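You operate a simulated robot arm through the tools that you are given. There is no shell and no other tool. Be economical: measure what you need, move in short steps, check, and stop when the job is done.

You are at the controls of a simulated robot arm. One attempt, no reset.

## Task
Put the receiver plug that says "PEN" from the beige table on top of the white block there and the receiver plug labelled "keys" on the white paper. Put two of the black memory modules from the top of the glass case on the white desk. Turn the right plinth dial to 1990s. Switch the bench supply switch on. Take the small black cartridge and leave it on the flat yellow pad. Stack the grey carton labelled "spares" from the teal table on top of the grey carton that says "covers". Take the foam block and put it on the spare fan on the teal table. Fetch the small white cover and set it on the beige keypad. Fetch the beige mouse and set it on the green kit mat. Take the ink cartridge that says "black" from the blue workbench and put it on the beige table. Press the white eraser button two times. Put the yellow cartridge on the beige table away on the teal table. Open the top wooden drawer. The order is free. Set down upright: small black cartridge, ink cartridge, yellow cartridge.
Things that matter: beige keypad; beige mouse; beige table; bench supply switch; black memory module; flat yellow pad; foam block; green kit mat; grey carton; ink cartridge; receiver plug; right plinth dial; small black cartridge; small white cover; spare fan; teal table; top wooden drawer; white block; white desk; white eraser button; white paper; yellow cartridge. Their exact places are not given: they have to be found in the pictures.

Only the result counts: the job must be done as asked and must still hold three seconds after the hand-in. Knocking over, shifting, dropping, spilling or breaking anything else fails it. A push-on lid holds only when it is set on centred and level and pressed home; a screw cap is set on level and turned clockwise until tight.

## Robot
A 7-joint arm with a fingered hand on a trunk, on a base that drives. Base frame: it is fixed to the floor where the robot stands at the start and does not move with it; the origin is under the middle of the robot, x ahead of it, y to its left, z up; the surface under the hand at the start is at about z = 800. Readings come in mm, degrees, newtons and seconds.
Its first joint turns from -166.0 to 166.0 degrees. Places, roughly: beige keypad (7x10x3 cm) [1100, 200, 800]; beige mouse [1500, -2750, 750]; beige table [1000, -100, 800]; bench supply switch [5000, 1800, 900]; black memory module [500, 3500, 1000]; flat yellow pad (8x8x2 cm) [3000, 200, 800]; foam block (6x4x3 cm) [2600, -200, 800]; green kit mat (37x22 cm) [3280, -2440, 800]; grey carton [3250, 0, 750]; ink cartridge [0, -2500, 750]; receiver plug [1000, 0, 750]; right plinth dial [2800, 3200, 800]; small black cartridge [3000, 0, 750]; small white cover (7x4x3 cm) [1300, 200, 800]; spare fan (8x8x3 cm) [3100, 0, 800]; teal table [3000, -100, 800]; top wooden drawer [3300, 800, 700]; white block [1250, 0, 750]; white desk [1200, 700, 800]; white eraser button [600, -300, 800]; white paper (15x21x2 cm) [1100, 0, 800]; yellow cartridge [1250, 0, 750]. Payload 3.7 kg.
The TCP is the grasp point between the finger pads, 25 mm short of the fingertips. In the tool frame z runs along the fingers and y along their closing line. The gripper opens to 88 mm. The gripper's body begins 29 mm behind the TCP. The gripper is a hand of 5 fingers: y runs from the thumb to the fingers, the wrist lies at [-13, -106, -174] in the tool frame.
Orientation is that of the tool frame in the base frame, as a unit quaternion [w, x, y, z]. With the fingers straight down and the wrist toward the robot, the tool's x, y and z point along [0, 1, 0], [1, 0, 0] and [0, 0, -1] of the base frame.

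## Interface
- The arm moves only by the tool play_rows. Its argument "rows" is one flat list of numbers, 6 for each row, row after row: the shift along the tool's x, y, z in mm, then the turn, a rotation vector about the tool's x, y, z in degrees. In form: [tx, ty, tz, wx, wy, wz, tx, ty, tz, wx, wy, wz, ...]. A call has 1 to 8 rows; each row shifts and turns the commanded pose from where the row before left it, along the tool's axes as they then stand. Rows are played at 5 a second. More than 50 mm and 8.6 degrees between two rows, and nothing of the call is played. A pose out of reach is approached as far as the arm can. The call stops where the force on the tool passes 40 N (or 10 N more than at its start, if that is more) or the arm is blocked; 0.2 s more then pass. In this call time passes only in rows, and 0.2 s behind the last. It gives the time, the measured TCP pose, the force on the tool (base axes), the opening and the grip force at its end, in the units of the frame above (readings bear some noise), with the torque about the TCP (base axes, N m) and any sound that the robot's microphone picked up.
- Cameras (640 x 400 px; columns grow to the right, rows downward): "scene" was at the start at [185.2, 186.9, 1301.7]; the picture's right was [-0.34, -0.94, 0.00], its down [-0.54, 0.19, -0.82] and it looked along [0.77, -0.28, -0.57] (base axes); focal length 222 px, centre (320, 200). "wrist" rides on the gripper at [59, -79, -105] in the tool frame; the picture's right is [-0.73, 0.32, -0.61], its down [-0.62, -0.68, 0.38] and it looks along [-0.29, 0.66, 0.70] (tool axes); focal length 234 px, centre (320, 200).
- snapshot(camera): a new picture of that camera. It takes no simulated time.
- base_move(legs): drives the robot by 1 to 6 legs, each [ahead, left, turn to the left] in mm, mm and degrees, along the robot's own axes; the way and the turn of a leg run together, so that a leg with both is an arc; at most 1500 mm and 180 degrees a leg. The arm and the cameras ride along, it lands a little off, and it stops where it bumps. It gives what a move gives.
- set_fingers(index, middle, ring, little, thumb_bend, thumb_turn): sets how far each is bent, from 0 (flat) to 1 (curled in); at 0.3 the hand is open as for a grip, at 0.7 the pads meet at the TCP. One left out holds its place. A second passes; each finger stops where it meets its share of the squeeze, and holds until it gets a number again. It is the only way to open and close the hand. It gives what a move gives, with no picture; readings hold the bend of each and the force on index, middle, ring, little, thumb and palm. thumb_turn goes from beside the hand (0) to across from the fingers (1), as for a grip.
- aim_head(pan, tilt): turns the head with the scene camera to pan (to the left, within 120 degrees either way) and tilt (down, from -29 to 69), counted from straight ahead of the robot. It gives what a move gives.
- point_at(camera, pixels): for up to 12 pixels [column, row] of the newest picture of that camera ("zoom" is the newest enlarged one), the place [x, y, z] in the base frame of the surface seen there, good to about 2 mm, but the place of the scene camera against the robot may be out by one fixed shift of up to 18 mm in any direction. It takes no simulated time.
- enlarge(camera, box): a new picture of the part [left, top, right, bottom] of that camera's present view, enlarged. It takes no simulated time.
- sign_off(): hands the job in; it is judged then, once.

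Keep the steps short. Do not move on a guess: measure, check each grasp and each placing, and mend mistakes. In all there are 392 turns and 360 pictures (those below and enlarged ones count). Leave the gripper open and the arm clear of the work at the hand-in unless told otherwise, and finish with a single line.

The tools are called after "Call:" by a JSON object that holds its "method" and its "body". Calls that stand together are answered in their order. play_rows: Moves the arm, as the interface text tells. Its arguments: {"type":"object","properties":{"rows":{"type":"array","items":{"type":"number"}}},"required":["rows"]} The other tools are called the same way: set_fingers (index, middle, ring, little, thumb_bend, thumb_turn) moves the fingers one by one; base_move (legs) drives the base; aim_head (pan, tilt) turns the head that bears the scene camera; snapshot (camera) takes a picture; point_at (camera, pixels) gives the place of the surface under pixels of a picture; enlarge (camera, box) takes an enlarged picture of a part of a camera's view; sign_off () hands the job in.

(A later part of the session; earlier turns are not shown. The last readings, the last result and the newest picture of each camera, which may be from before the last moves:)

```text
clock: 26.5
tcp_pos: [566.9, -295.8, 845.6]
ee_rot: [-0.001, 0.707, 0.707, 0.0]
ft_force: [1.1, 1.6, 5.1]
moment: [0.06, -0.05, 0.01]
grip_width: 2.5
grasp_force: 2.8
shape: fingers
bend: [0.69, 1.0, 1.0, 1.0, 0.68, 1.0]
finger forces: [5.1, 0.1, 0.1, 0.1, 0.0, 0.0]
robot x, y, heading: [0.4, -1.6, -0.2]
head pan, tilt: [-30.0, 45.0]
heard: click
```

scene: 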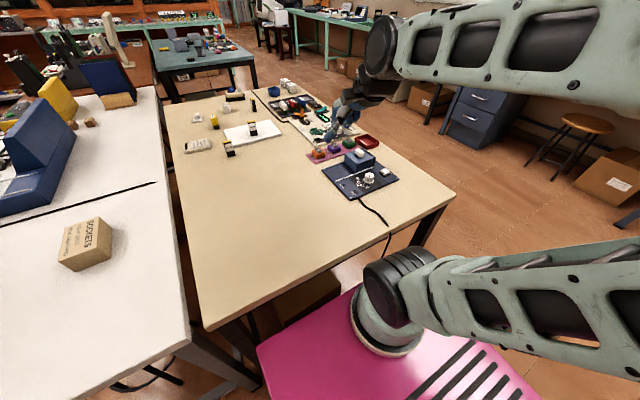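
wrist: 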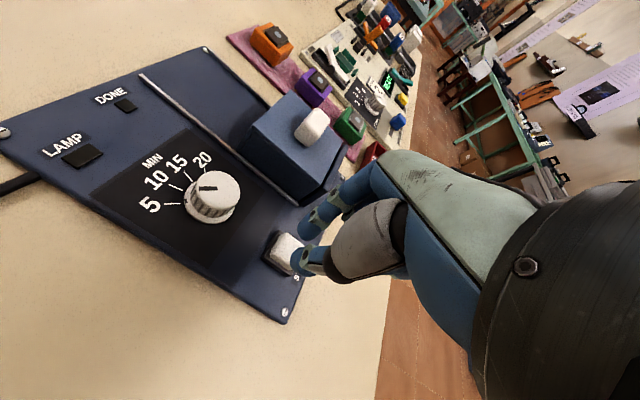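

Two clicks counted. Raise the hand, open the fingers, and retract for driving.

Call:
{"method": "play_rows", "body": {"rows": [0, 0, -20, 0, 0, 0, 0, 0, -45, 0, 0, 0, 0, 0, -45, 0, 0, 0, 0, 0, -45, 0, 0, 0, 0, 0, -45, 0, 0, 0, 0, 0, -45, 0, 0, 0, 0, 0, -45, 0, 0, 0]}}

Call:
{"method": "set_fingers", "body": {"index": 0.3, "middle": 0.3, "ring": 0.3, "little": 0.3, "thumb_bend": 0.3, "thumb_turn": 1}}

Call:
{"method": "base_move", "body": {"legs": [[-50, -1050, 0], [1300, 0, 0]]}}

Call:
{"method": "aim_head", "body": {"pan": 60, "tilt": 40}}

Call:
{"method": "snapshot", "body": {"camera": "scene"}}

```text
clock: 28.1
tcp_pos: [566.9, -295.2, 1135.3]
ee_rot: [0.0, 0.707, 0.707, -0.001]
ft_force: [0.0, -1.1, 0.7]
moment: [0.0, 0.01, -0.02]
grip_width: 2.9
grasp_force: 0.1
shape: fingers
bend: [0.68, 1.0, 1.0, 1.0, 0.68, 1.0]
finger forces: [0.0, 0.0, 0.0, 0.0, 0.0, 0.0]
robot x, y, heading: [-0.8, 1.9, -0.1]
head pan, tilt: [-30.0, 45.0]
```

```text
clock: 29.1
tcp_pos: [564.8, -294.7, 1132.4]
ee_rot: [0.0, 0.707, 0.707, -0.001]
ft_force: [0.3, 0.0, -0.2]
moment: [0.0, -0.02, -0.01]
grip_width: 84.7
grasp_force: 0.0
shape: fingers
bend: [0.3, 0.3, 0.3, 0.3, 0.3, 0.98]
finger forces: [0.0, 0.0, 0.1, 0.0, 0.0, 0.1]
robot x, y, heading: [0.3, -0.2, -0.2]
head pan, tilt: [-30.0, 45.0]
```

```text
clock: 40.7
tcp_pos: [1799.0, -1401.6, 1133.3]
ee_rot: [0.0, 0.717, 0.697, 0.0]
ft_force: [0.0, 0.8, -0.4]
moment: [-0.03, -0.02, 0.02]
grip_width: 84.2
grasp_force: 0.0
shape: fingers
bend: [0.3, 0.3, 0.3, 0.3, 0.3, 0.98]
finger forces: [0.1, 0.1, 0.0, 0.1, 0.0, 0.0]
robot x, y, heading: [1240.3, -1091.1, -1.4]
head pan, tilt: [-30.0, 45.0]
```

```text
clock: 42.3
tcp_pos: [1799.6, -1401.3, 1133.9]
ee_rot: [0.0, 0.717, 0.697, 0.0]
ft_force: [1.4, -0.5, 0.7]
moment: [0.0, 0.03, 0.02]
grip_width: 84.4
grasp_force: 0.1
shape: fingers
bend: [0.3, 0.3, 0.3, 0.3, 0.3, 0.98]
finger forces: [0.0, 0.0, 0.0, 0.0, 0.1, 0.0]
robot x, y, heading: [1240.6, -1090.1, -1.6]
head pan, tilt: [60.0, 40.0]
```

```text
328 pictures are left
```

scene: 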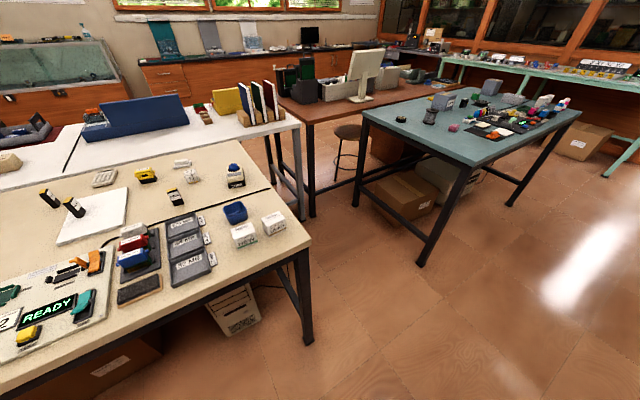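

Call:
{"method": "point_at", "body": {"camera": "scene", "pixels": [[308, 244], [150, 320], [30, 380], [262, 180], [306, 338], [240, 295], [230, 330], [330, 215], [422, 262], [362, 115], [450, 170], [110, 365]]}}

Call:
{"method": "enlarge", "body": {"camera": "scene", "box": [60, 140, 320, 300]}}

Call:
{"method": "enlarge", "body": {"camera": "scene", "box": [360, 70, 600, 200]}}

```text
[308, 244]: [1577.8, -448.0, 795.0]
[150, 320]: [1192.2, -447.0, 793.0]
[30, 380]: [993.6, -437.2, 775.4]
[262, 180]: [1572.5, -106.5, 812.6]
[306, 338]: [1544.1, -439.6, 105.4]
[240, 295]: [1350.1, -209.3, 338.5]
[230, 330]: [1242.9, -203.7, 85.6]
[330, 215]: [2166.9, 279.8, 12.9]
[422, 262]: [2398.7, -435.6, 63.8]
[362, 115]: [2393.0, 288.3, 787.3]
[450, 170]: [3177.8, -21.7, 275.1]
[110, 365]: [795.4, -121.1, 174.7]
```

```text
2.46 times, centred on (190, 220) of scene
```

zoom: 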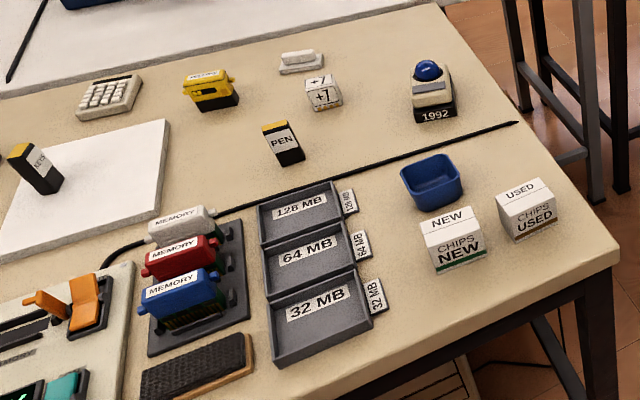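

```text
2.67 times, centred on (480, 135) of scene
```

zoom: 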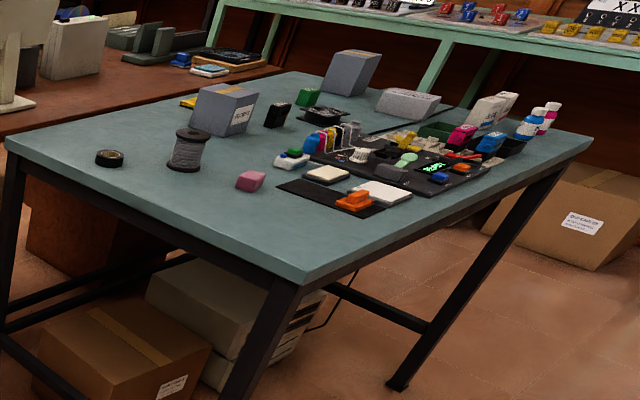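

I see PEN facing this side, white "+7" block, yellow cartridge and cover behind. Turn left 91.5° and go ahead 260.

Call:
{"method": "base_move", "body": {"legs": [[0, 0, 91.5], [260, 0, 0]]}}

Call:
{"method": "aim_head", "body": {"pan": 0, "tilt": 40}}

Call:
{"method": "snapshot", "body": {"camera": "scene"}}

Call:
{"method": "snapshot", "body": {"camera": "wrist"}}

```text
clock: 48.1
tcp_pos: [1532.4, -265.8, 1133.9]
ee_rot: [0.0, -0.004, 1.0, 0.0]
ft_force: [0.6, 0.1, -0.1]
moment: [0.02, 0.03, 0.01]
grip_width: 84.6
grasp_force: 0.0
shape: fingers
bend: [0.3, 0.3, 0.3, 0.3, 0.3, 0.98]
finger forces: [0.0, 0.1, 0.1, 0.0, 0.1, 0.0]
robot x, y, heading: [1243.4, -833.6, 90.3]
head pan, tilt: [60.0, 40.0]
```

```text
clock: 49.4
tcp_pos: [1531.7, -266.0, 1133.6]
ee_rot: [0.0, -0.004, 1.0, 0.0]
ft_force: [0.3, -0.2, -0.3]
moment: [0.0, 0.0, 0.01]
grip_width: 84.3
grasp_force: 0.1
shape: fingers
bend: [0.3, 0.3, 0.3, 0.3, 0.3, 0.98]
finger forces: [0.0, 0.0, 0.1, 0.0, 0.1, 0.0]
robot x, y, heading: [1243.9, -832.2, 90.1]
head pan, tilt: [0.0, 40.0]
```

```text
325 pictures are left
```

scene: 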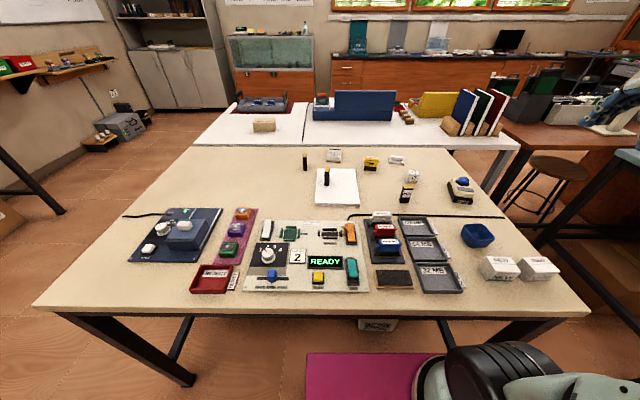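

```text
324 pictures are left
```

wrist: 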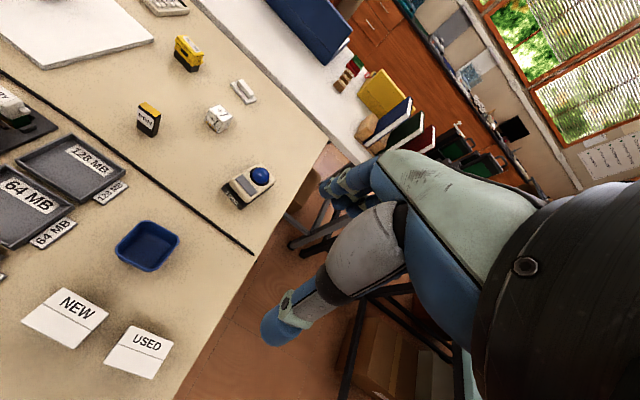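

Now measure PEN, block, yellow, cover from the wrist camera.

Call:
{"method": "enlarge", "body": {"camera": "wrist", "box": [120, 20, 280, 160]}}

Call:
{"method": "point_at", "body": {"camera": "wrist", "pixels": [[149, 108], [144, 106], [155, 112], [150, 104], [148, 120], [216, 114], [222, 112], [182, 44], [245, 90], [240, 86], [243, 82], [248, 98]]}}

```text
2.86 times, centred on (200, 90) of wrist
```

zoom: 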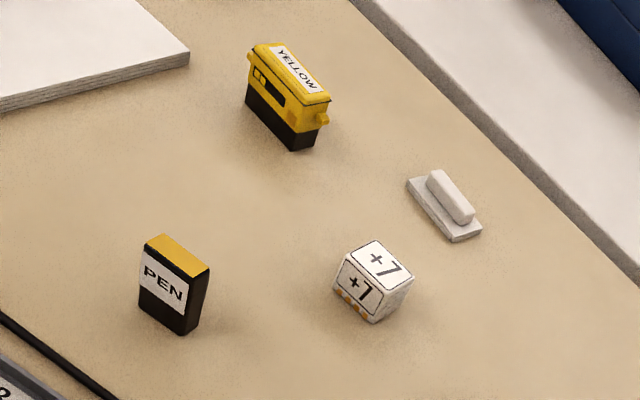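

```text
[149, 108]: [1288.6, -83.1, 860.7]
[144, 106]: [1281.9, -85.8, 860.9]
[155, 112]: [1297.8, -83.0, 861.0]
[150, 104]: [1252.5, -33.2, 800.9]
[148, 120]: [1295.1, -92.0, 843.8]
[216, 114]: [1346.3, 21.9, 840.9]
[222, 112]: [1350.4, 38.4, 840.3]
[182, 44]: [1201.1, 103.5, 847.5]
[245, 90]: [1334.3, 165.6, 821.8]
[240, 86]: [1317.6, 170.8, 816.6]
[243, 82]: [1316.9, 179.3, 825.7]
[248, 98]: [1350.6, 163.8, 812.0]
```

Call:
{"method": "play_rows", "body": {"rows": [30.5, 22.75, 21.75, 0, 0, 0, 30.5, 22.75, 21.75, 0, 0, 0, 30.5, 22.75, 21.75, 0, 0, 0, 30.5, 22.75, 21.75, 0, 0, 0, 30.5, 22.75, 21.75, 0, 0, 0, 30.5, 22.75, 21.75, 0, 0, 0, 30.5, 22.75, 21.75, 0, 0, 0, 30.5, 22.75, 21.75, 0, 0, 0]}}

Call:
{"method": "snapshot", "body": {"camera": "wrist"}}

Call:
{"method": "enlarge", "body": {"camera": "wrist", "box": [200, 200, 360, 300]}}

```text
clock: 51.2
tcp_pos: [1286.6, -86.0, 959.6]
ee_rot: [0.001, -0.003, 1.0, 0.0]
ft_force: [0.2, 0.0, -0.6]
moment: [0.01, -0.01, 0.0]
grip_width: 84.4
grasp_force: 0.0
shape: fingers
bend: [0.3, 0.3, 0.3, 0.3, 0.3, 0.98]
finger forces: [0.0, 0.0, 0.0, 0.0, 0.0, 0.1]
robot x, y, heading: [1242.8, -832.7, 90.6]
head pan, tilt: [0.0, 40.0]
```

```text
322 pictures are left
```

wrist: 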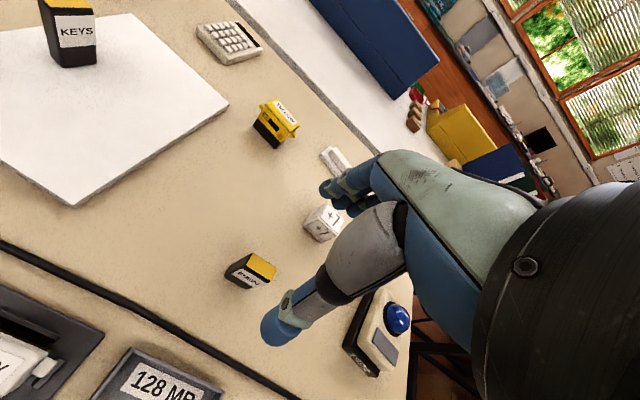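

```text
4.00 times, centred on (280, 250) of wrist
```

zoom: 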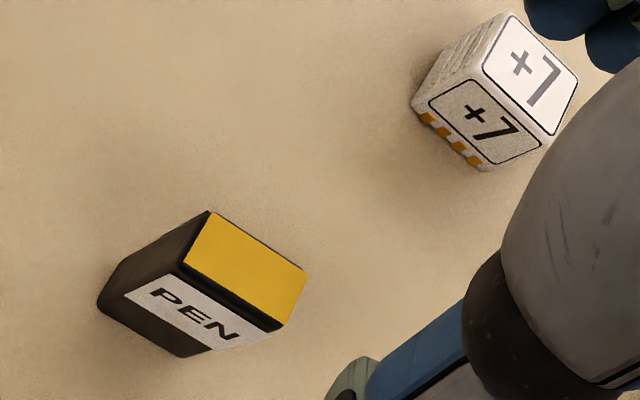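

Call:
{"method": "point_at", "body": {"camera": "zoom", "pixels": [[212, 218], [302, 271], [279, 325], [188, 265], [510, 18], [573, 80], [551, 128], [488, 67], [240, 150], [430, 110]]}}

```text
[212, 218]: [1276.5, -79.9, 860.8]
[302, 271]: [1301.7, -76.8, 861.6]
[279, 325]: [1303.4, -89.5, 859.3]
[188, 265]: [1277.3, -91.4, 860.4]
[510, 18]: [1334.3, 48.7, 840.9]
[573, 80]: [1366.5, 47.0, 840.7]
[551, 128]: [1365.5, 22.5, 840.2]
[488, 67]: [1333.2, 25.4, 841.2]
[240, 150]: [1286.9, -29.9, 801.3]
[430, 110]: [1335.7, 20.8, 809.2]
```

PEN centre (1290,-84), turned ≈+5°; block top centre (1350,36,841). Align and descend on PEN.

Call:
{"method": "play_rows", "body": {"rows": [-4.4, 1.5, 0, 0, 0, -5, 0, 0, 40, 0, 0, 0, 0, 0, 40, 0, 0, 0, 0, 0, 38, 0, 0, 0]}}

Call:
{"method": "snapshot", "body": {"camera": "wrist"}}

```text
clock: 52.2
tcp_pos: [1292.5, -85.3, 842.7]
ee_rot: [0.0, -0.048, 0.999, 0.0]
ft_force: [-1.0, 0.8, 0.3]
moment: [-0.02, -0.04, -0.01]
grip_width: 84.4
grasp_force: 0.1
shape: fingers
bend: [0.3, 0.3, 0.3, 0.3, 0.3, 0.98]
finger forces: [0.1, 0.0, 0.1, 0.1, 0.0, 0.0]
robot x, y, heading: [1241.0, -838.4, 90.1]
head pan, tilt: [0.0, 40.0]
```

```text
320 pictures are left
```

wrist: 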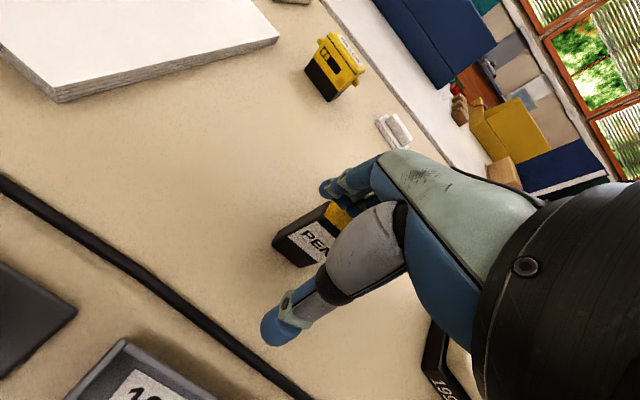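

Call:
{"method": "set_fingers", "body": {"index": 0.7, "middle": 0.7, "ring": 0.7, "little": 0.7, "thumb_bend": 0.7}}

Call:
{"method": "play_rows", "body": {"rows": [0, 0, -20, 0, 0, 0, 0, 0, -40, 0, 0, 0, 0, 0, -40, 0, 0, 0]}}

Call:
{"method": "snapshot", "body": {"camera": "wrist"}}

```text
clock: 53.2
tcp_pos: [1293.1, -84.9, 841.6]
ee_rot: [0.0, -0.047, 0.999, -0.001]
ft_force: [-0.3, -0.1, -0.5]
moment: [-0.01, -0.01, 0.01]
grip_width: 10.6
grasp_force: 4.9
shape: fingers
bend: [0.65, 0.67, 0.7, 0.7, 0.64, 1.0]
finger forces: [2.4, 2.4, 0.1, 0.0, 4.8, 0.1]
robot x, y, heading: [1243.4, -833.8, 90.4]
head pan, tilt: [0.0, 40.0]
```

```text
clock: 54.0
tcp_pos: [1292.1, -86.0, 941.5]
ee_rot: [0.001, -0.047, 0.999, -0.001]
ft_force: [-0.3, 0.3, -0.6]
moment: [0.04, 0.02, -0.03]
grip_width: 10.6
grasp_force: 5.1
shape: fingers
bend: [0.66, 0.67, 0.7, 0.7, 0.64, 1.0]
finger forces: [2.4, 2.3, 0.0, 0.0, 4.8, 0.0]
robot x, y, heading: [1241.3, -833.3, 90.4]
head pan, tilt: [0.0, 40.0]
```

```text
319 pictures are left
```

wrist: 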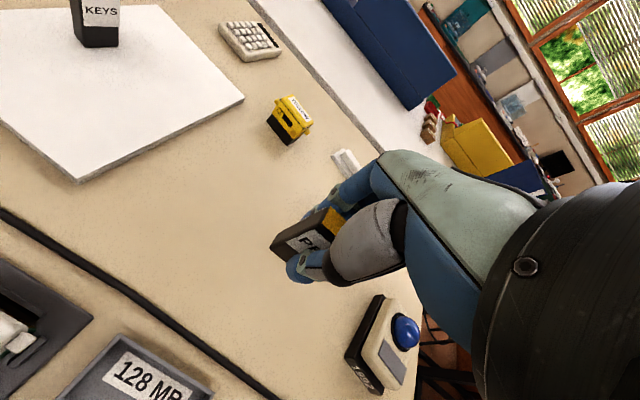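

Rotate by −9° and carry PEN over the block.

Call:
{"method": "play_rows", "body": {"rows": [0, 0, 0, 0, 0, 4.5, 0, 0, 0, 0, 0, 4.5, -17.7, 41.7, 0, 0, 0, 0, -17.7, 41.7, 0, 0, 0, 0, -17.7, 41.7, 0, 0, 0, 0]}}

Call:
{"method": "snapshot", "body": {"camera": "wrist"}}

Call:
{"method": "enlarge", "body": {"camera": "scene", "box": [360, 130, 488, 220]}}

```text
clock: 55.2
tcp_pos: [1353.1, 38.1, 942.2]
ee_rot: [0.001, 0.031, 1.0, 0.001]
ft_force: [0.2, -0.3, -0.1]
moment: [0.01, -0.01, 0.05]
grip_width: 10.4
grasp_force: 4.6
shape: fingers
bend: [0.66, 0.67, 0.7, 0.7, 0.64, 1.0]
finger forces: [2.5, 2.5, 0.0, 0.1, 4.7, 0.0]
robot x, y, heading: [1236.3, -832.3, 90.3]
head pan, tilt: [0.0, 40.0]
```

```text
318 pictures are left
```

wrist: 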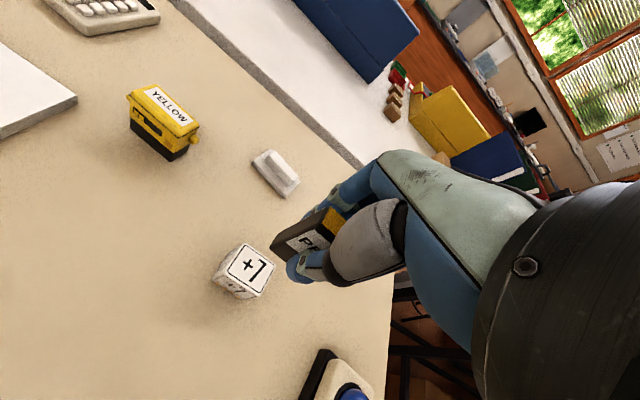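

```text
4.44 times, centred on (424, 175) of scene
```

zoom: 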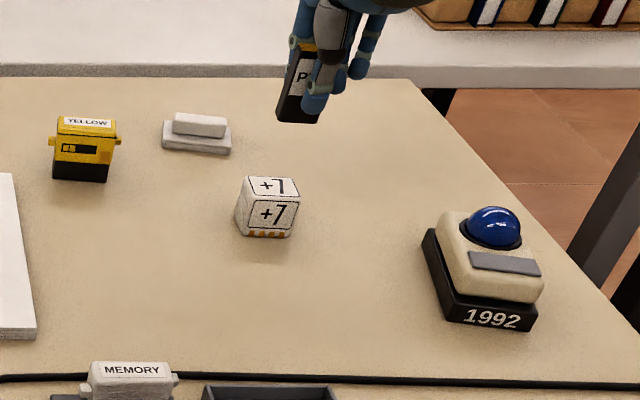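

Call:
{"method": "enlarge", "body": {"camera": "wrist", "box": [200, 200, 360, 300]}}

Call:
{"method": "point_at", "body": {"camera": "zoom", "pixels": [[172, 175], [292, 262], [228, 378], [110, 300], [290, 175], [345, 210], [400, 140], [300, 190]]}}

```text
4.00 times, centred on (280, 250) of wrist
```

zoom: 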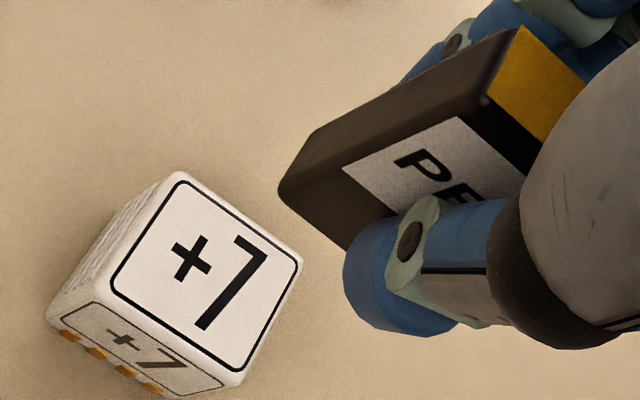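

```text
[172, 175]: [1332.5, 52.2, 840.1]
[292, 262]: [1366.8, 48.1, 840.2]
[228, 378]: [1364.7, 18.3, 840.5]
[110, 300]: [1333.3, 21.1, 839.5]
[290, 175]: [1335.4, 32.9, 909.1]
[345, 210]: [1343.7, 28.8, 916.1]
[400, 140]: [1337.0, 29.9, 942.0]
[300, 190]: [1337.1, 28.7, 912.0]
```

PEN is aligned over the block centre. Lower to just above.

Call:
{"method": "play_rows", "body": {"rows": [0, 0, 30, 0, 0, 0, 0, 0, 27, 0, 0, 0]}}

Call:
{"method": "play_rows", "body": {"rows": [0, 0, 1, 0, 0, 0, 0, 0, 1, 0, 0, 0]}}

Call:
{"method": "play_rows", "body": {"rows": [0, 0, 1, 0, 0, 0]}}

```text
clock: 55.8
tcp_pos: [1352.1, 36.1, 885.2]
ee_rot: [0.001, 0.031, 1.0, 0.0]
ft_force: [0.1, -0.2, -0.5]
moment: [-0.03, 0.0, -0.02]
grip_width: 10.7
grasp_force: 4.7
shape: fingers
bend: [0.66, 0.67, 0.7, 0.7, 0.64, 1.0]
finger forces: [2.4, 2.3, 0.0, 0.0, 4.8, 0.0]
robot x, y, heading: [1247.0, -832.8, 90.5]
head pan, tilt: [0.0, 40.0]
```

```text
clock: 56.4
tcp_pos: [1352.8, 38.4, 882.0]
ee_rot: [0.0, 0.03, 1.0, 0.0]
ft_force: [-0.3, -0.5, -0.2]
moment: [-0.01, 0.0, 0.03]
grip_width: 10.7
grasp_force: 5.0
shape: fingers
bend: [0.66, 0.67, 0.7, 0.7, 0.64, 1.0]
finger forces: [2.4, 2.3, 0.1, 0.1, 4.8, 0.0]
robot x, y, heading: [1240.6, -832.7, 90.3]
head pan, tilt: [0.0, 40.0]
```

```text
clock: 56.8
tcp_pos: [1353.4, 37.1, 881.8]
ee_rot: [0.001, 0.031, 1.0, 0.0]
ft_force: [0.3, 0.8, 2.3]
moment: [0.0, -0.01, -0.02]
grip_width: 10.7
grasp_force: 5.1
shape: fingers
bend: [0.66, 0.67, 0.7, 0.7, 0.64, 1.0]
finger forces: [2.6, 2.6, 0.0, 0.0, 4.9, 0.0]
robot x, y, heading: [1243.9, -832.9, 90.4]
head pan, tilt: [0.0, 40.0]
```

Contact at the expected height. One more 0.5 mm, then check by eye before release.

Call:
{"method": "play_rows", "body": {"rows": [0, 0, 0.7, 0, 0, 0]}}

Call:
{"method": "enlarge", "body": {"camera": "wrist", "box": [220, 180, 380, 300]}}

Call:
{"method": "enlarge", "body": {"camera": "scene", "box": [380, 130, 460, 200]}}

```text
clock: 57.2
tcp_pos: [1353.2, 37.9, 880.1]
ee_rot: [0.0, 0.031, 1.0, 0.001]
ft_force: [-0.5, -0.6, 4.5]
moment: [0.0, 0.02, 0.03]
grip_width: 10.4
grasp_force: 5.7
shape: fingers
bend: [0.66, 0.67, 0.7, 0.7, 0.64, 1.0]
finger forces: [2.9, 2.6, 0.1, 0.0, 5.2, 0.0]
robot x, y, heading: [1241.1, -833.9, 90.3]
head pan, tilt: [0.0, 40.0]
```

```text
3.33 times, centred on (300, 240) of wrist
```

zoom: 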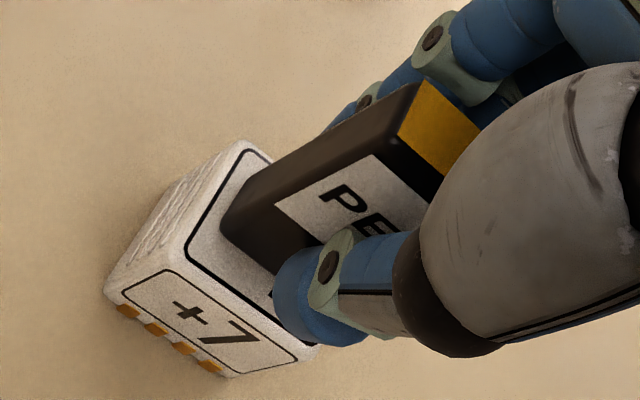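

```text
5.71 times, centred on (420, 165) of scene
```

zoom: 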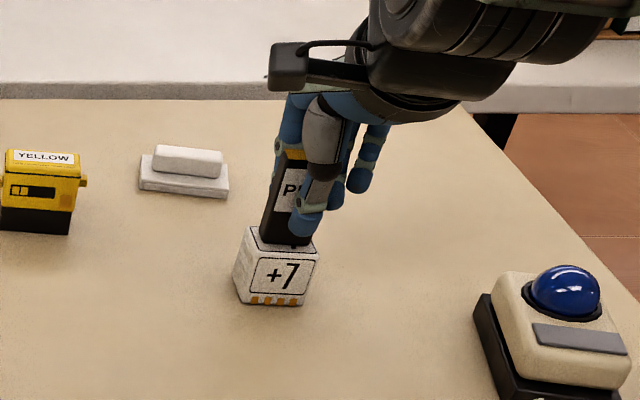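

Well centred. Release and rise.

Call:
{"method": "set_fingers", "body": {"index": 0.3, "middle": 0.3, "ring": 0.3, "little": 0.3, "thumb_bend": 0.3}}

Call:
{"method": "play_rows", "body": {"rows": [0, 0, -20, 0, 0, 0, 0, 0, -40, 0, 0, 0, 0, 0, -40, 0, 0, 0]}}

Call:
{"method": "snapshot", "body": {"camera": "wrist"}}

```text
clock: 58.2
tcp_pos: [1354.1, 37.6, 881.4]
ee_rot: [0.0, 0.032, 0.999, -0.001]
ft_force: [-0.8, -0.3, 0.2]
moment: [-0.01, 0.03, 0.0]
grip_width: 84.3
grasp_force: 0.1
shape: fingers
bend: [0.3, 0.3, 0.3, 0.3, 0.3, 0.98]
finger forces: [0.1, 0.0, 0.0, 0.0, 0.1, 0.1]
robot x, y, heading: [1243.5, -830.9, 90.4]
head pan, tilt: [0.0, 40.0]
```

```text
clock: 59.0
tcp_pos: [1348.6, 38.8, 979.9]
ee_rot: [0.0, 0.032, 0.999, 0.0]
ft_force: [-0.6, 0.0, 0.0]
moment: [0.0, 0.0, -0.05]
grip_width: 84.3
grasp_force: 0.0
shape: fingers
bend: [0.3, 0.3, 0.3, 0.3, 0.3, 0.98]
finger forces: [0.0, 0.0, 0.0, 0.0, 0.1, 0.1]
robot x, y, heading: [1241.1, -833.2, 90.2]
head pan, tilt: [0.0, 40.0]
```

```text
313 pictures are left
```

wrist: 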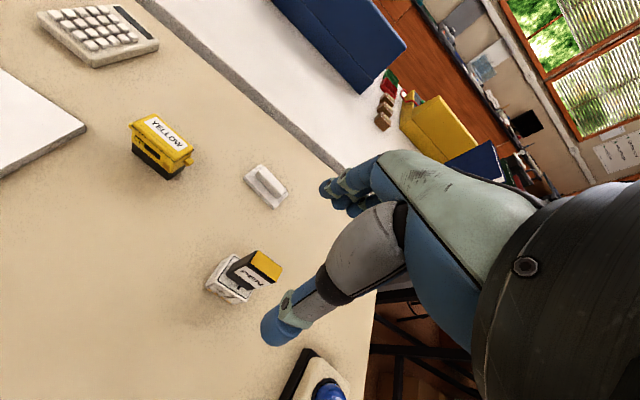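

PEN stands on the block. Next the small white cover at (265,185). Move above it, keeping clear of PEN.

Call:
{"method": "play_rows", "body": {"rows": [15, 42, 0, 0, 0, -1.8, 15, 42, 0, 0, 0, 0, 0, 40, 0, 0, 0, 0]}}

Call:
{"method": "snapshot", "body": {"camera": "wrist"}}

Call:
{"method": "enlarge", "body": {"camera": "wrist", "box": [200, 220, 328, 300]}}

```text
clock: 59.8
tcp_pos: [1326.0, 165.2, 982.2]
ee_rot: [0.001, 0.016, 1.0, 0.0]
ft_force: [-0.2, -0.3, 0.9]
moment: [0.05, 0.0, -0.03]
grip_width: 84.3
grasp_force: 0.1
shape: fingers
bend: [0.3, 0.3, 0.3, 0.3, 0.3, 0.98]
finger forces: [0.1, 0.0, 0.0, 0.0, 0.0, 0.0]
robot x, y, heading: [1238.8, -832.4, 90.2]
head pan, tilt: [0.0, 40.0]
```

```text
312 pictures are left
```

wrist: 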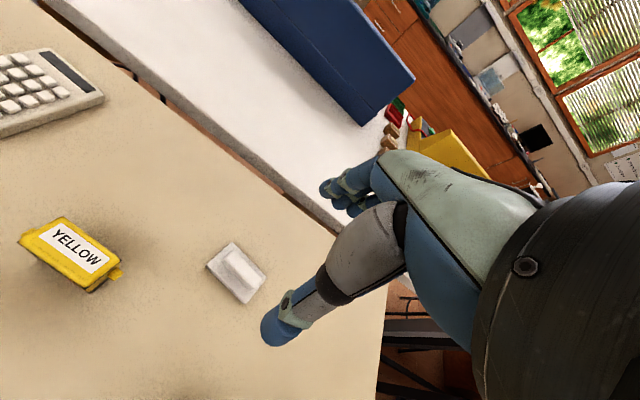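

```text
5.00 times, centred on (264, 260) of wrist
```

zoom: 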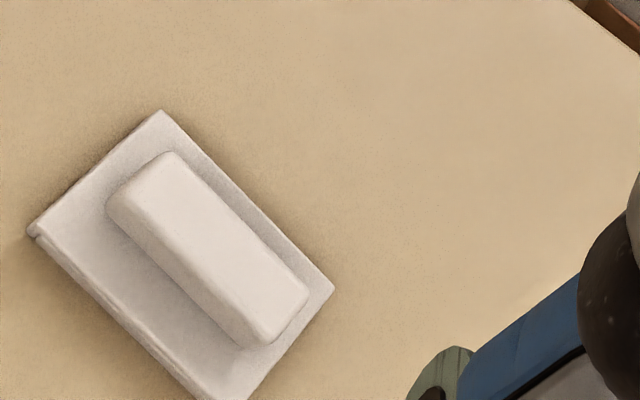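

Call:
{"method": "point_at", "body": {"camera": "zoom", "pixels": [[160, 118], [328, 286], [225, 394], [38, 232], [165, 158], [300, 285], [265, 335], [120, 200], [200, 240], [110, 270]]}}

Call:
{"method": "point_at", "body": {"camera": "wrist", "pixels": [[5, 100], [50, 90], [100, 100], [40, 52], [20, 62], [70, 250], [110, 245], [60, 225], [30, 235], [120, 275], [95, 285], [75, 260]]}}

```text
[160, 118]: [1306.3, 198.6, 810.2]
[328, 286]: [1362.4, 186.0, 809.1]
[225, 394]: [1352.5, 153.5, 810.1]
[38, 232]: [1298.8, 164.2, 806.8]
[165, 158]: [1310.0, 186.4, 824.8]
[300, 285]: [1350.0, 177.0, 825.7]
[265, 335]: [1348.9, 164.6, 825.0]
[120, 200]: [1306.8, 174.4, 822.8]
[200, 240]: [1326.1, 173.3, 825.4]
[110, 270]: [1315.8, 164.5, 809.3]
```

```text
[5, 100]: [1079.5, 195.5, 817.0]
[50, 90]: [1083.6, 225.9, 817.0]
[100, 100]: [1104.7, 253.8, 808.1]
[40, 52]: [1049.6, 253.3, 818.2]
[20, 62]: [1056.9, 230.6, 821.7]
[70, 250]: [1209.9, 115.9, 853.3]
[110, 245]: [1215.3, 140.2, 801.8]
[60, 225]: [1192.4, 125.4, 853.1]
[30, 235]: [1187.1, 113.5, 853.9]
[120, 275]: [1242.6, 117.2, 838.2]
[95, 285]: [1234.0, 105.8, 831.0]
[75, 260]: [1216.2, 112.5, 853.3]
```

Cover: plate centre (1330,175), handle 42×13 mm, top z 825, yaw ≈ −12.7°. Measure finger tip depths in the open state.

Call:
{"method": "point_at", "body": {"camera": "wrist", "pixels": [[265, 335], [275, 344], [290, 325], [321, 190], [325, 196], [338, 205], [348, 212]]}}

Call:
{"method": "set_fingers", "body": {"index": 0.5, "middle": 0.5, "ring": 0.5, "little": 0.5, "thumb_bend": 0.5}}

Call:
{"method": "enlarge", "body": {"camera": "wrist", "box": [240, 160, 400, 340]}}

```text
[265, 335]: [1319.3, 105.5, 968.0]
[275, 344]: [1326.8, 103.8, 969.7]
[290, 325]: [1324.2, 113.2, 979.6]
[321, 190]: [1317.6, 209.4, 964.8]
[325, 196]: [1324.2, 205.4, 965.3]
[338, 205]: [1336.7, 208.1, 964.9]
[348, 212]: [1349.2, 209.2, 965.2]
```

```text
clock: 60.8
tcp_pos: [1327.2, 164.0, 979.9]
ee_rot: [0.0, 0.015, 1.0, -0.001]
ft_force: [-1.1, -0.8, 0.5]
moment: [0.05, 0.0, 0.01]
grip_width: 42.0
grasp_force: 0.1
shape: fingers
bend: [0.5, 0.5, 0.5, 0.5, 0.5, 1.0]
finger forces: [0.0, 0.1, 0.0, 0.0, 0.0, 0.0]
robot x, y, heading: [1243.4, -836.6, 90.4]
head pan, tilt: [0.0, 40.0]
```

```text
2.22 times, centred on (320, 250) of wrist
```

zoom: 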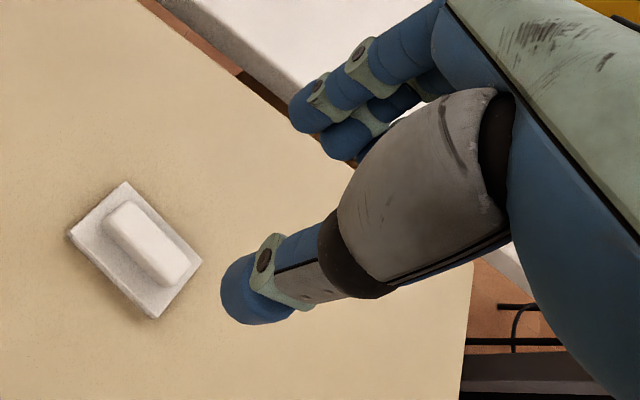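

Tips are at most ~25 mm below TCP. Half-open (42 mm), rotate to yaw −12.7°, centre over handle, descend to TCP z≈837.

Call:
{"method": "play_rows", "body": {"rows": [-2.5, 11, 0, 0, 0, 5.45, 0, 0, 40, 0, 0, 5.45, 0, 0, 40, 0, 0, 0, 0, 0, 40, 0, 0, 0, 0, 0, 14, 0, 0, 0]}}

Call:
{"method": "snapshot", "body": {"camera": "wrist"}}

```text
clock: 62.0
tcp_pos: [1328.8, 175.3, 847.8]
ee_rot: [-0.001, 0.111, 0.994, -0.001]
ft_force: [-0.8, -1.0, 0.9]
moment: [0.0, 0.0, -0.03]
grip_width: 42.2
grasp_force: 0.1
shape: fingers
bend: [0.5, 0.5, 0.5, 0.5, 0.5, 1.0]
finger forces: [0.0, 0.0, 0.1, 0.1, 0.0, 0.0]
robot x, y, heading: [1238.6, -831.3, 90.4]
head pan, tilt: [0.0, 40.0]
```

```text
309 pictures are left
```

wrist: 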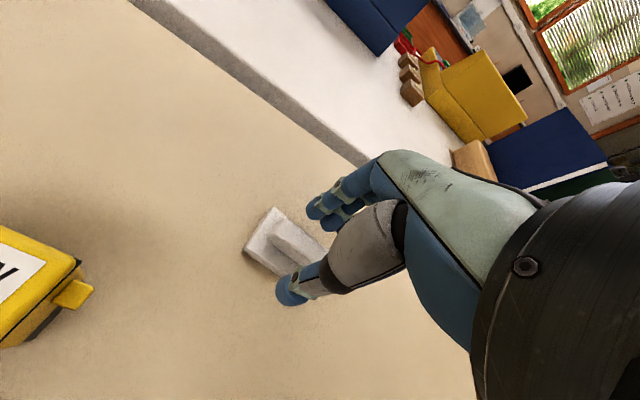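

Call:
{"method": "play_rows", "body": {"rows": [0, 0, 6, 0, 0, 0, 0, 0, 5, 0, 0, 0]}}

Call:
{"method": "enlarge", "body": {"camera": "wrist", "box": [220, 170, 380, 320]}}

```text
clock: 62.6
tcp_pos: [1330.5, 174.1, 835.6]
ee_rot: [-0.001, 0.11, 0.994, -0.001]
ft_force: [0.3, -0.5, -0.4]
moment: [-0.01, -0.05, 0.02]
grip_width: 42.2
grasp_force: 0.1
shape: fingers
bend: [0.5, 0.5, 0.5, 0.5, 0.5, 1.0]
finger forces: [0.1, 0.0, 0.1, 0.1, 0.1, 0.0]
robot x, y, heading: [1240.5, -834.6, 90.7]
head pan, tilt: [0.0, 40.0]
```

```text
2.67 times, centred on (300, 245) of wrist
```

zoom: 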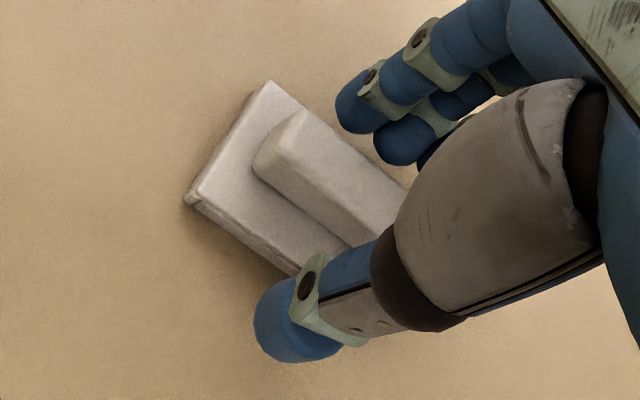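

Handle is between thumb and fingers. Raise 1 mm for clearance over the plate and close.

Call:
{"method": "play_rows", "body": {"rows": [0, 0, -1, 0, 0, 0]}}

Call:
{"method": "set_fingers", "body": {"index": 0.72, "middle": 0.72, "ring": 0.72, "little": 0.72, "thumb_bend": 0.72}}

Call:
{"method": "enlarge", "body": {"camera": "wrist", "box": [220, 170, 380, 320]}}

```text
clock: 63.0
tcp_pos: [1330.1, 174.7, 836.2]
ee_rot: [0.0, 0.11, 0.994, 0.0]
ft_force: [-0.2, 0.2, -0.5]
moment: [0.01, 0.02, 0.02]
grip_width: 42.0
grasp_force: 0.1
shape: fingers
bend: [0.5, 0.5, 0.5, 0.5, 0.5, 1.0]
finger forces: [0.1, 0.1, 0.0, 0.0, 0.0, 0.0]
robot x, y, heading: [1245.3, -834.8, 90.4]
head pan, tilt: [0.0, 40.0]
```

```text
clock: 64.0
tcp_pos: [1329.9, 174.8, 836.6]
ee_rot: [0.0, 0.11, 0.994, 0.0]
ft_force: [-0.1, -0.4, 0.1]
moment: [0.01, -0.03, 0.02]
grip_width: 10.4
grasp_force: 10.2
shape: fingers
bend: [0.71, 0.63, 0.71, 0.72, 0.62, 1.0]
finger forces: [2.9, 5.9, 0.8, 0.0, 10.3, 0.0]
robot x, y, heading: [1241.6, -833.2, 90.3]
head pan, tilt: [0.0, 40.0]
```

```text
2.67 times, centred on (300, 245) of wrist
```

zoom: 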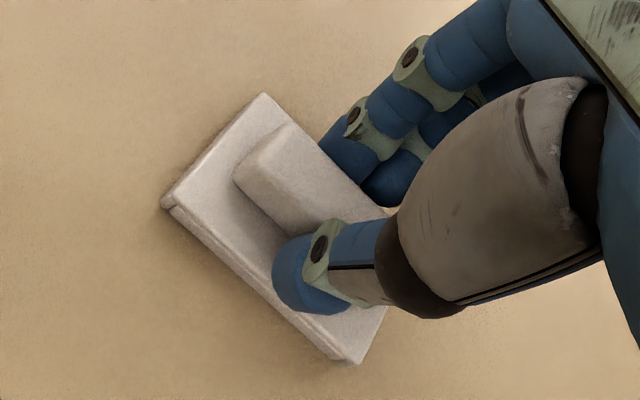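

Gripped (10 N). Lift and move towards the keypad, staying high over the yellow cartridge.

Call:
{"method": "play_rows", "body": {"rows": [0, 0, -20, 0, 0, 0, 0, 0, -45, 0, 0, 0, 0, 0, -45, 0, 0, 0, 0, 0, -45, 0, 0, 0, 0, 0, -20, 0, 0, 0]}}

Call:
{"method": "play_rows", "body": {"rows": [40, 15, 0, 0, 0, 0, 40, 15, 0, 0, 0, 0, 40, 15, 0, 0, 0, 0, 40, 0, 0, 0, 0, 0]}}

Call:
{"method": "snapshot", "body": {"camera": "wrist"}}

```text
clock: 65.2
tcp_pos: [1329.8, 175.2, 1010.2]
ee_rot: [0.0, 0.111, 0.994, 0.0]
ft_force: [-0.4, 0.4, 0.0]
moment: [-0.03, 0.0, -0.01]
grip_width: 10.5
grasp_force: 9.5
shape: fingers
bend: [0.71, 0.63, 0.72, 0.72, 0.62, 1.0]
finger forces: [3.0, 5.8, 0.7, 0.0, 9.9, 0.0]
robot x, y, heading: [1244.5, -833.8, 90.5]
head pan, tilt: [0.0, 40.0]
```

```text
clock: 66.2
tcp_pos: [1183.5, 250.8, 1008.9]
ee_rot: [-0.001, 0.112, 0.994, 0.001]
ft_force: [0.0, -0.2, 0.4]
moment: [0.0, 0.03, 0.01]
grip_width: 10.0
grasp_force: 9.0
shape: fingers
bend: [0.71, 0.63, 0.72, 0.72, 0.62, 1.0]
finger forces: [3.0, 5.7, 0.7, 0.0, 9.7, 0.1]
robot x, y, heading: [1241.4, -831.0, 90.4]
head pan, tilt: [0.0, 40.0]
```

```text
306 pictures are left
```

wrist: 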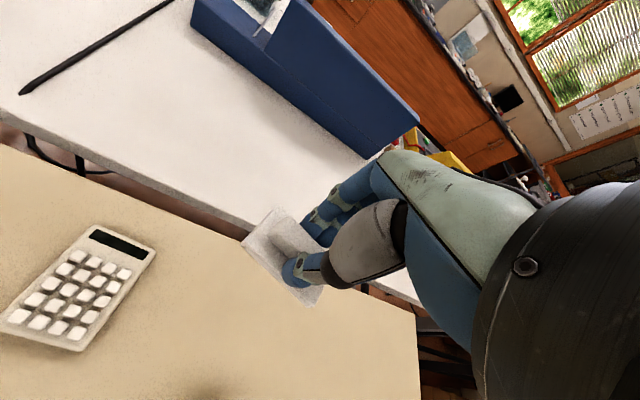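

Call:
{"method": "point_at", "body": {"camera": "wrist", "pixels": [[92, 228], [152, 253], [80, 350], [5, 325], [80, 255], [110, 287], [57, 303], [90, 295], [40, 322], [75, 332], [118, 240], [124, 273]]}}

Call:
{"method": "enlarge", "body": {"camera": "wrist", "box": [220, 180, 348, 320]}}

```text
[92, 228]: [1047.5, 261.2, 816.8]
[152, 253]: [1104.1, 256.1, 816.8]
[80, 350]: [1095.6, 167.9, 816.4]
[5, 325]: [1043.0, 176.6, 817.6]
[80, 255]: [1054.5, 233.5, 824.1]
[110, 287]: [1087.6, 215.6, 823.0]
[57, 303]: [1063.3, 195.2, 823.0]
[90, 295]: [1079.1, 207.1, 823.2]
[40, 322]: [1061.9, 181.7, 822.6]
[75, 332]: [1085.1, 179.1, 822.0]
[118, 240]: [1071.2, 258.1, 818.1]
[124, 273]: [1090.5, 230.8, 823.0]
```

```text
2.86 times, centred on (284, 250) of wrist
```

zoom: 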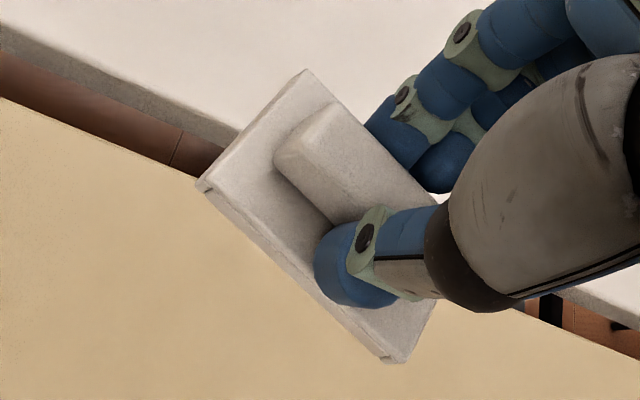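

Call:
{"method": "point_at", "body": {"camera": "zoom", "pixels": [[304, 78], [206, 183], [383, 350], [340, 110], [280, 145], [300, 290], [250, 220], [425, 315], [270, 110]]}}

```text
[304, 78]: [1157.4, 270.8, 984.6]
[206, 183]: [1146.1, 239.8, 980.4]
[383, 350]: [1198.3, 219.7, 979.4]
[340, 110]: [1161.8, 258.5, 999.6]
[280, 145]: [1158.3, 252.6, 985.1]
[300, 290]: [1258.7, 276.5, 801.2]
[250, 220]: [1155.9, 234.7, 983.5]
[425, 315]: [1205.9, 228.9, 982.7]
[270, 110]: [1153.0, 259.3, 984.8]
```

Plate is about level, yaw −21°. Rotate +16°, move over keypad key area (1073,208), lower.

Call:
{"method": "play_rows", "body": {"rows": [0, 0, 0, 0, 0, -8, 0, 0, 0, 0, 0, -8, 36.3, -9.7, 0, 0, 0, 0, 36.3, -9.7, 0, 0, 0, 0, 36.3, -9.7, 0, 0, 0, 0, 0, 0, 45, 0, 0, 0, 0, 0, 45, 0, 0, 0]}}

Call:
{"method": "snapshot", "body": {"camera": "wrist"}}

Call:
{"method": "enlarge", "body": {"camera": "wrist", "box": [180, 170, 380, 350]}}

```text
clock: 67.8
tcp_pos: [1077.0, 218.0, 921.8]
ee_rot: [0.001, -0.029, 1.0, 0.001]
ft_force: [0.2, -0.3, 0.3]
moment: [-0.02, -0.01, 0.05]
grip_width: 10.2
grasp_force: 9.5
shape: fingers
bend: [0.71, 0.63, 0.72, 0.72, 0.62, 1.0]
finger forces: [3.0, 5.6, 0.7, 0.0, 9.7, 0.0]
robot x, y, heading: [1243.8, -832.3, 90.5]
head pan, tilt: [0.0, 40.0]
```

```text
304 pictures are left
```

wrist: 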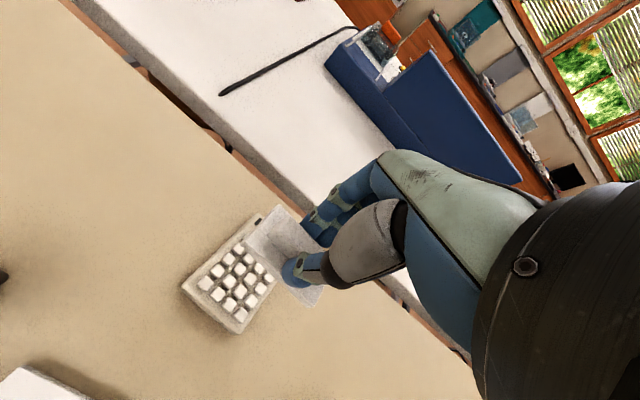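

```text
2.22 times, centred on (280, 260) of wrist
```

zoom: 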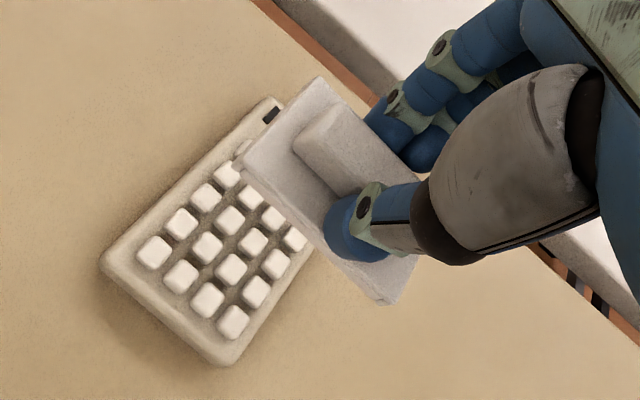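

Call:
{"method": "play_rows", "body": {"rows": [0, 0, 30, 0, 0, 0, 0, 0, 25, 0, 0, 0]}}

Call:
{"method": "play_rows", "body": {"rows": [0, 0, 2, 0, 0, 0, 0, 0, 2, 0, 0, 0]}}

Call:
{"method": "play_rows", "body": {"rows": [0, 0, 1, 0, 0, 0, 0, 0, 1, 0, 0, 0]}}

Call:
{"method": "enlarge", "body": {"camera": "wrist", "box": [180, 170, 380, 350]}}

```text
clock: 68.4
tcp_pos: [1075.7, 218.3, 865.9]
ee_rot: [0.001, -0.028, 1.0, 0.0]
ft_force: [-0.1, -1.5, 0.3]
moment: [-0.02, 0.01, 0.01]
grip_width: 10.1
grasp_force: 8.7
shape: fingers
bend: [0.71, 0.63, 0.72, 0.72, 0.62, 1.0]
finger forces: [3.0, 5.6, 0.7, 0.1, 9.7, 0.1]
robot x, y, heading: [1242.1, -832.8, 90.6]
head pan, tilt: [0.0, 40.0]
```

```text
clock: 69.0
tcp_pos: [1076.0, 218.9, 862.7]
ee_rot: [0.0, -0.029, 1.0, 0.0]
ft_force: [-0.2, 0.2, 0.1]
moment: [-0.01, 0.0, -0.01]
grip_width: 10.1
grasp_force: 9.5
shape: fingers
bend: [0.71, 0.63, 0.72, 0.72, 0.62, 1.0]
finger forces: [2.9, 5.6, 0.7, 0.0, 9.7, 0.0]
robot x, y, heading: [1242.8, -835.1, 90.5]
head pan, tilt: [0.0, 40.0]
```

```text
clock: 69.6
tcp_pos: [1077.4, 218.0, 860.5]
ee_rot: [0.0, -0.029, 1.0, 0.0]
ft_force: [-0.5, -0.1, -0.7]
moment: [0.02, 0.0, -0.01]
grip_width: 9.9
grasp_force: 9.5
shape: fingers
bend: [0.71, 0.63, 0.72, 0.72, 0.62, 1.0]
finger forces: [2.9, 5.6, 0.7, 0.1, 9.7, 0.0]
robot x, y, heading: [1242.3, -833.8, 90.5]
head pan, tilt: [0.0, 40.0]
```

```text
2.22 times, centred on (280, 260) of wrist
```

zoom: 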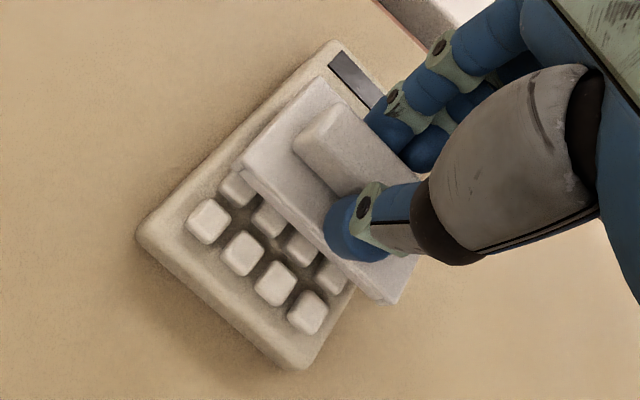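

Call:
{"method": "play_rows", "body": {"rows": [0, 0, 1, 0, 0, 0]}}

Call:
{"method": "play_rows", "body": {"rows": [0, 0, 1, 0, 0, 0]}}

Call:
{"method": "play_rows", "body": {"rows": [0, 0, 1, 0, 0, 0]}}

```text
clock: 70.0
tcp_pos: [1076.9, 217.5, 859.3]
ee_rot: [0.0, -0.029, 1.0, 0.0]
ft_force: [0.1, -0.3, 0.6]
moment: [0.02, -0.04, 0.0]
grip_width: 10.4
grasp_force: 9.2
shape: fingers
bend: [0.71, 0.63, 0.72, 0.72, 0.62, 1.0]
finger forces: [3.0, 5.5, 0.7, 0.0, 9.7, 0.0]
robot x, y, heading: [1239.8, -833.7, 90.4]
head pan, tilt: [0.0, 40.0]
```

```text
clock: 70.4
tcp_pos: [1077.6, 218.9, 857.0]
ee_rot: [0.0, -0.029, 1.0, 0.0]
ft_force: [0.0, -0.6, 1.5]
moment: [-0.04, -0.06, -0.02]
grip_width: 10.5
grasp_force: 9.7
shape: fingers
bend: [0.71, 0.63, 0.72, 0.72, 0.62, 1.0]
finger forces: [3.0, 5.5, 0.8, 0.1, 11.1, 0.0]
robot x, y, heading: [1242.6, -830.0, 90.4]
head pan, tilt: [0.0, 40.0]
```

```text
clock: 70.8
tcp_pos: [1077.3, 218.1, 859.3]
ee_rot: [-0.001, -0.028, 1.0, 0.002]
ft_force: [0.2, 0.5, 6.1]
moment: [-0.17, 0.04, 0.0]
grip_width: 10.0
grasp_force: 12.2
shape: fingers
bend: [0.71, 0.63, 0.72, 0.72, 0.62, 1.0]
finger forces: [3.0, 5.6, 0.7, 0.0, 16.2, 0.0]
robot x, y, heading: [1241.7, -835.9, 90.5]
head pan, tilt: [0.0, 40.0]
```

Contact (6 N). Release and rise.

Call:
{"method": "set_fingers", "body": {"index": 0.45, "middle": 0.45, "ring": 0.45, "little": 0.45, "thumb_bend": 0.45}}

Call:
{"method": "play_rows", "body": {"rows": [0, 0, -20, 0, 0, 0, 0, 0, -40, 0, 0, 0, 0, 0, -40, 0, 0, 0]}}

Call:
{"method": "snapshot", "body": {"camera": "wrist"}}

```text
clock: 71.8
tcp_pos: [1076.7, 217.2, 857.2]
ee_rot: [0.0, -0.028, 1.0, 0.0]
ft_force: [0.7, -0.2, -0.1]
moment: [-0.03, 0.04, -0.01]
grip_width: 52.0
grasp_force: 0.0
shape: fingers
bend: [0.45, 0.45, 0.45, 0.45, 0.45, 0.99]
finger forces: [0.0, 0.0, 0.0, 0.0, 0.0, 0.0]
robot x, y, heading: [1243.8, -832.5, 90.5]
head pan, tilt: [0.0, 40.0]
```

```text
clock: 72.6
tcp_pos: [1077.3, 217.7, 958.7]
ee_rot: [0.0, -0.029, 1.0, 0.0]
ft_force: [0.2, -0.7, -0.7]
moment: [0.0, 0.0, -0.02]
grip_width: 51.8
grasp_force: 0.0
shape: fingers
bend: [0.45, 0.45, 0.45, 0.45, 0.45, 0.99]
finger forces: [0.0, 0.0, 0.0, 0.0, 0.0, 0.0]
robot x, y, heading: [1239.8, -837.5, 90.3]
head pan, tilt: [0.0, 40.0]
```

```text
301 pictures are left
```

wrist: 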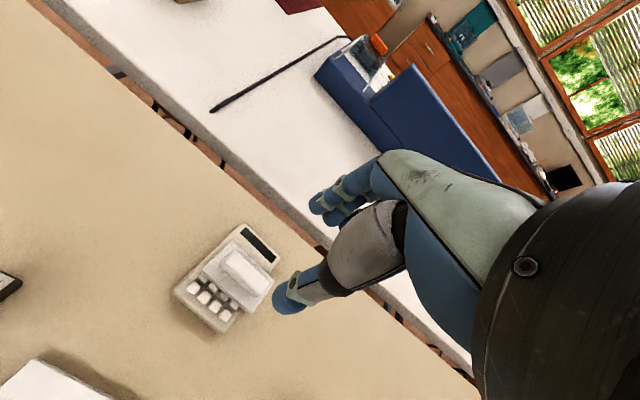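

Call:
{"method": "enlarge", "body": {"camera": "wrist", "box": [160, 210, 288, 340]}}

Call:
{"method": "point_at", "body": {"camera": "zoom", "pixels": [[265, 180], [225, 235], [380, 370], [320, 300], [350, 230], [425, 250]]}}

```text
3.08 times, centred on (224, 275) of wrist
```

zoom: 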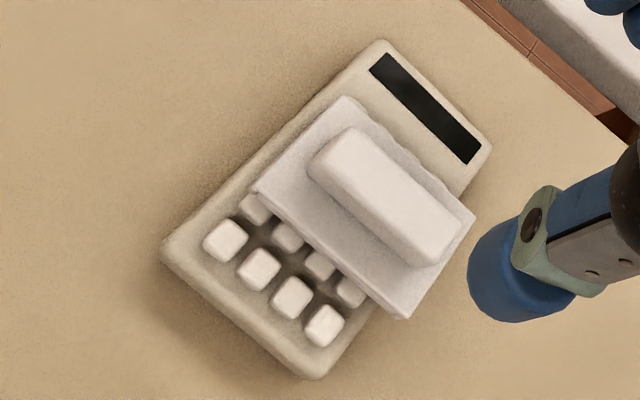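

```text
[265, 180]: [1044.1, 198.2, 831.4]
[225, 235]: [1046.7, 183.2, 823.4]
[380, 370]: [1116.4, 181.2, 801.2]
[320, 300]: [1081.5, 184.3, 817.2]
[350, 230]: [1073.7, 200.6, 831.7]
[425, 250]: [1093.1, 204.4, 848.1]
```

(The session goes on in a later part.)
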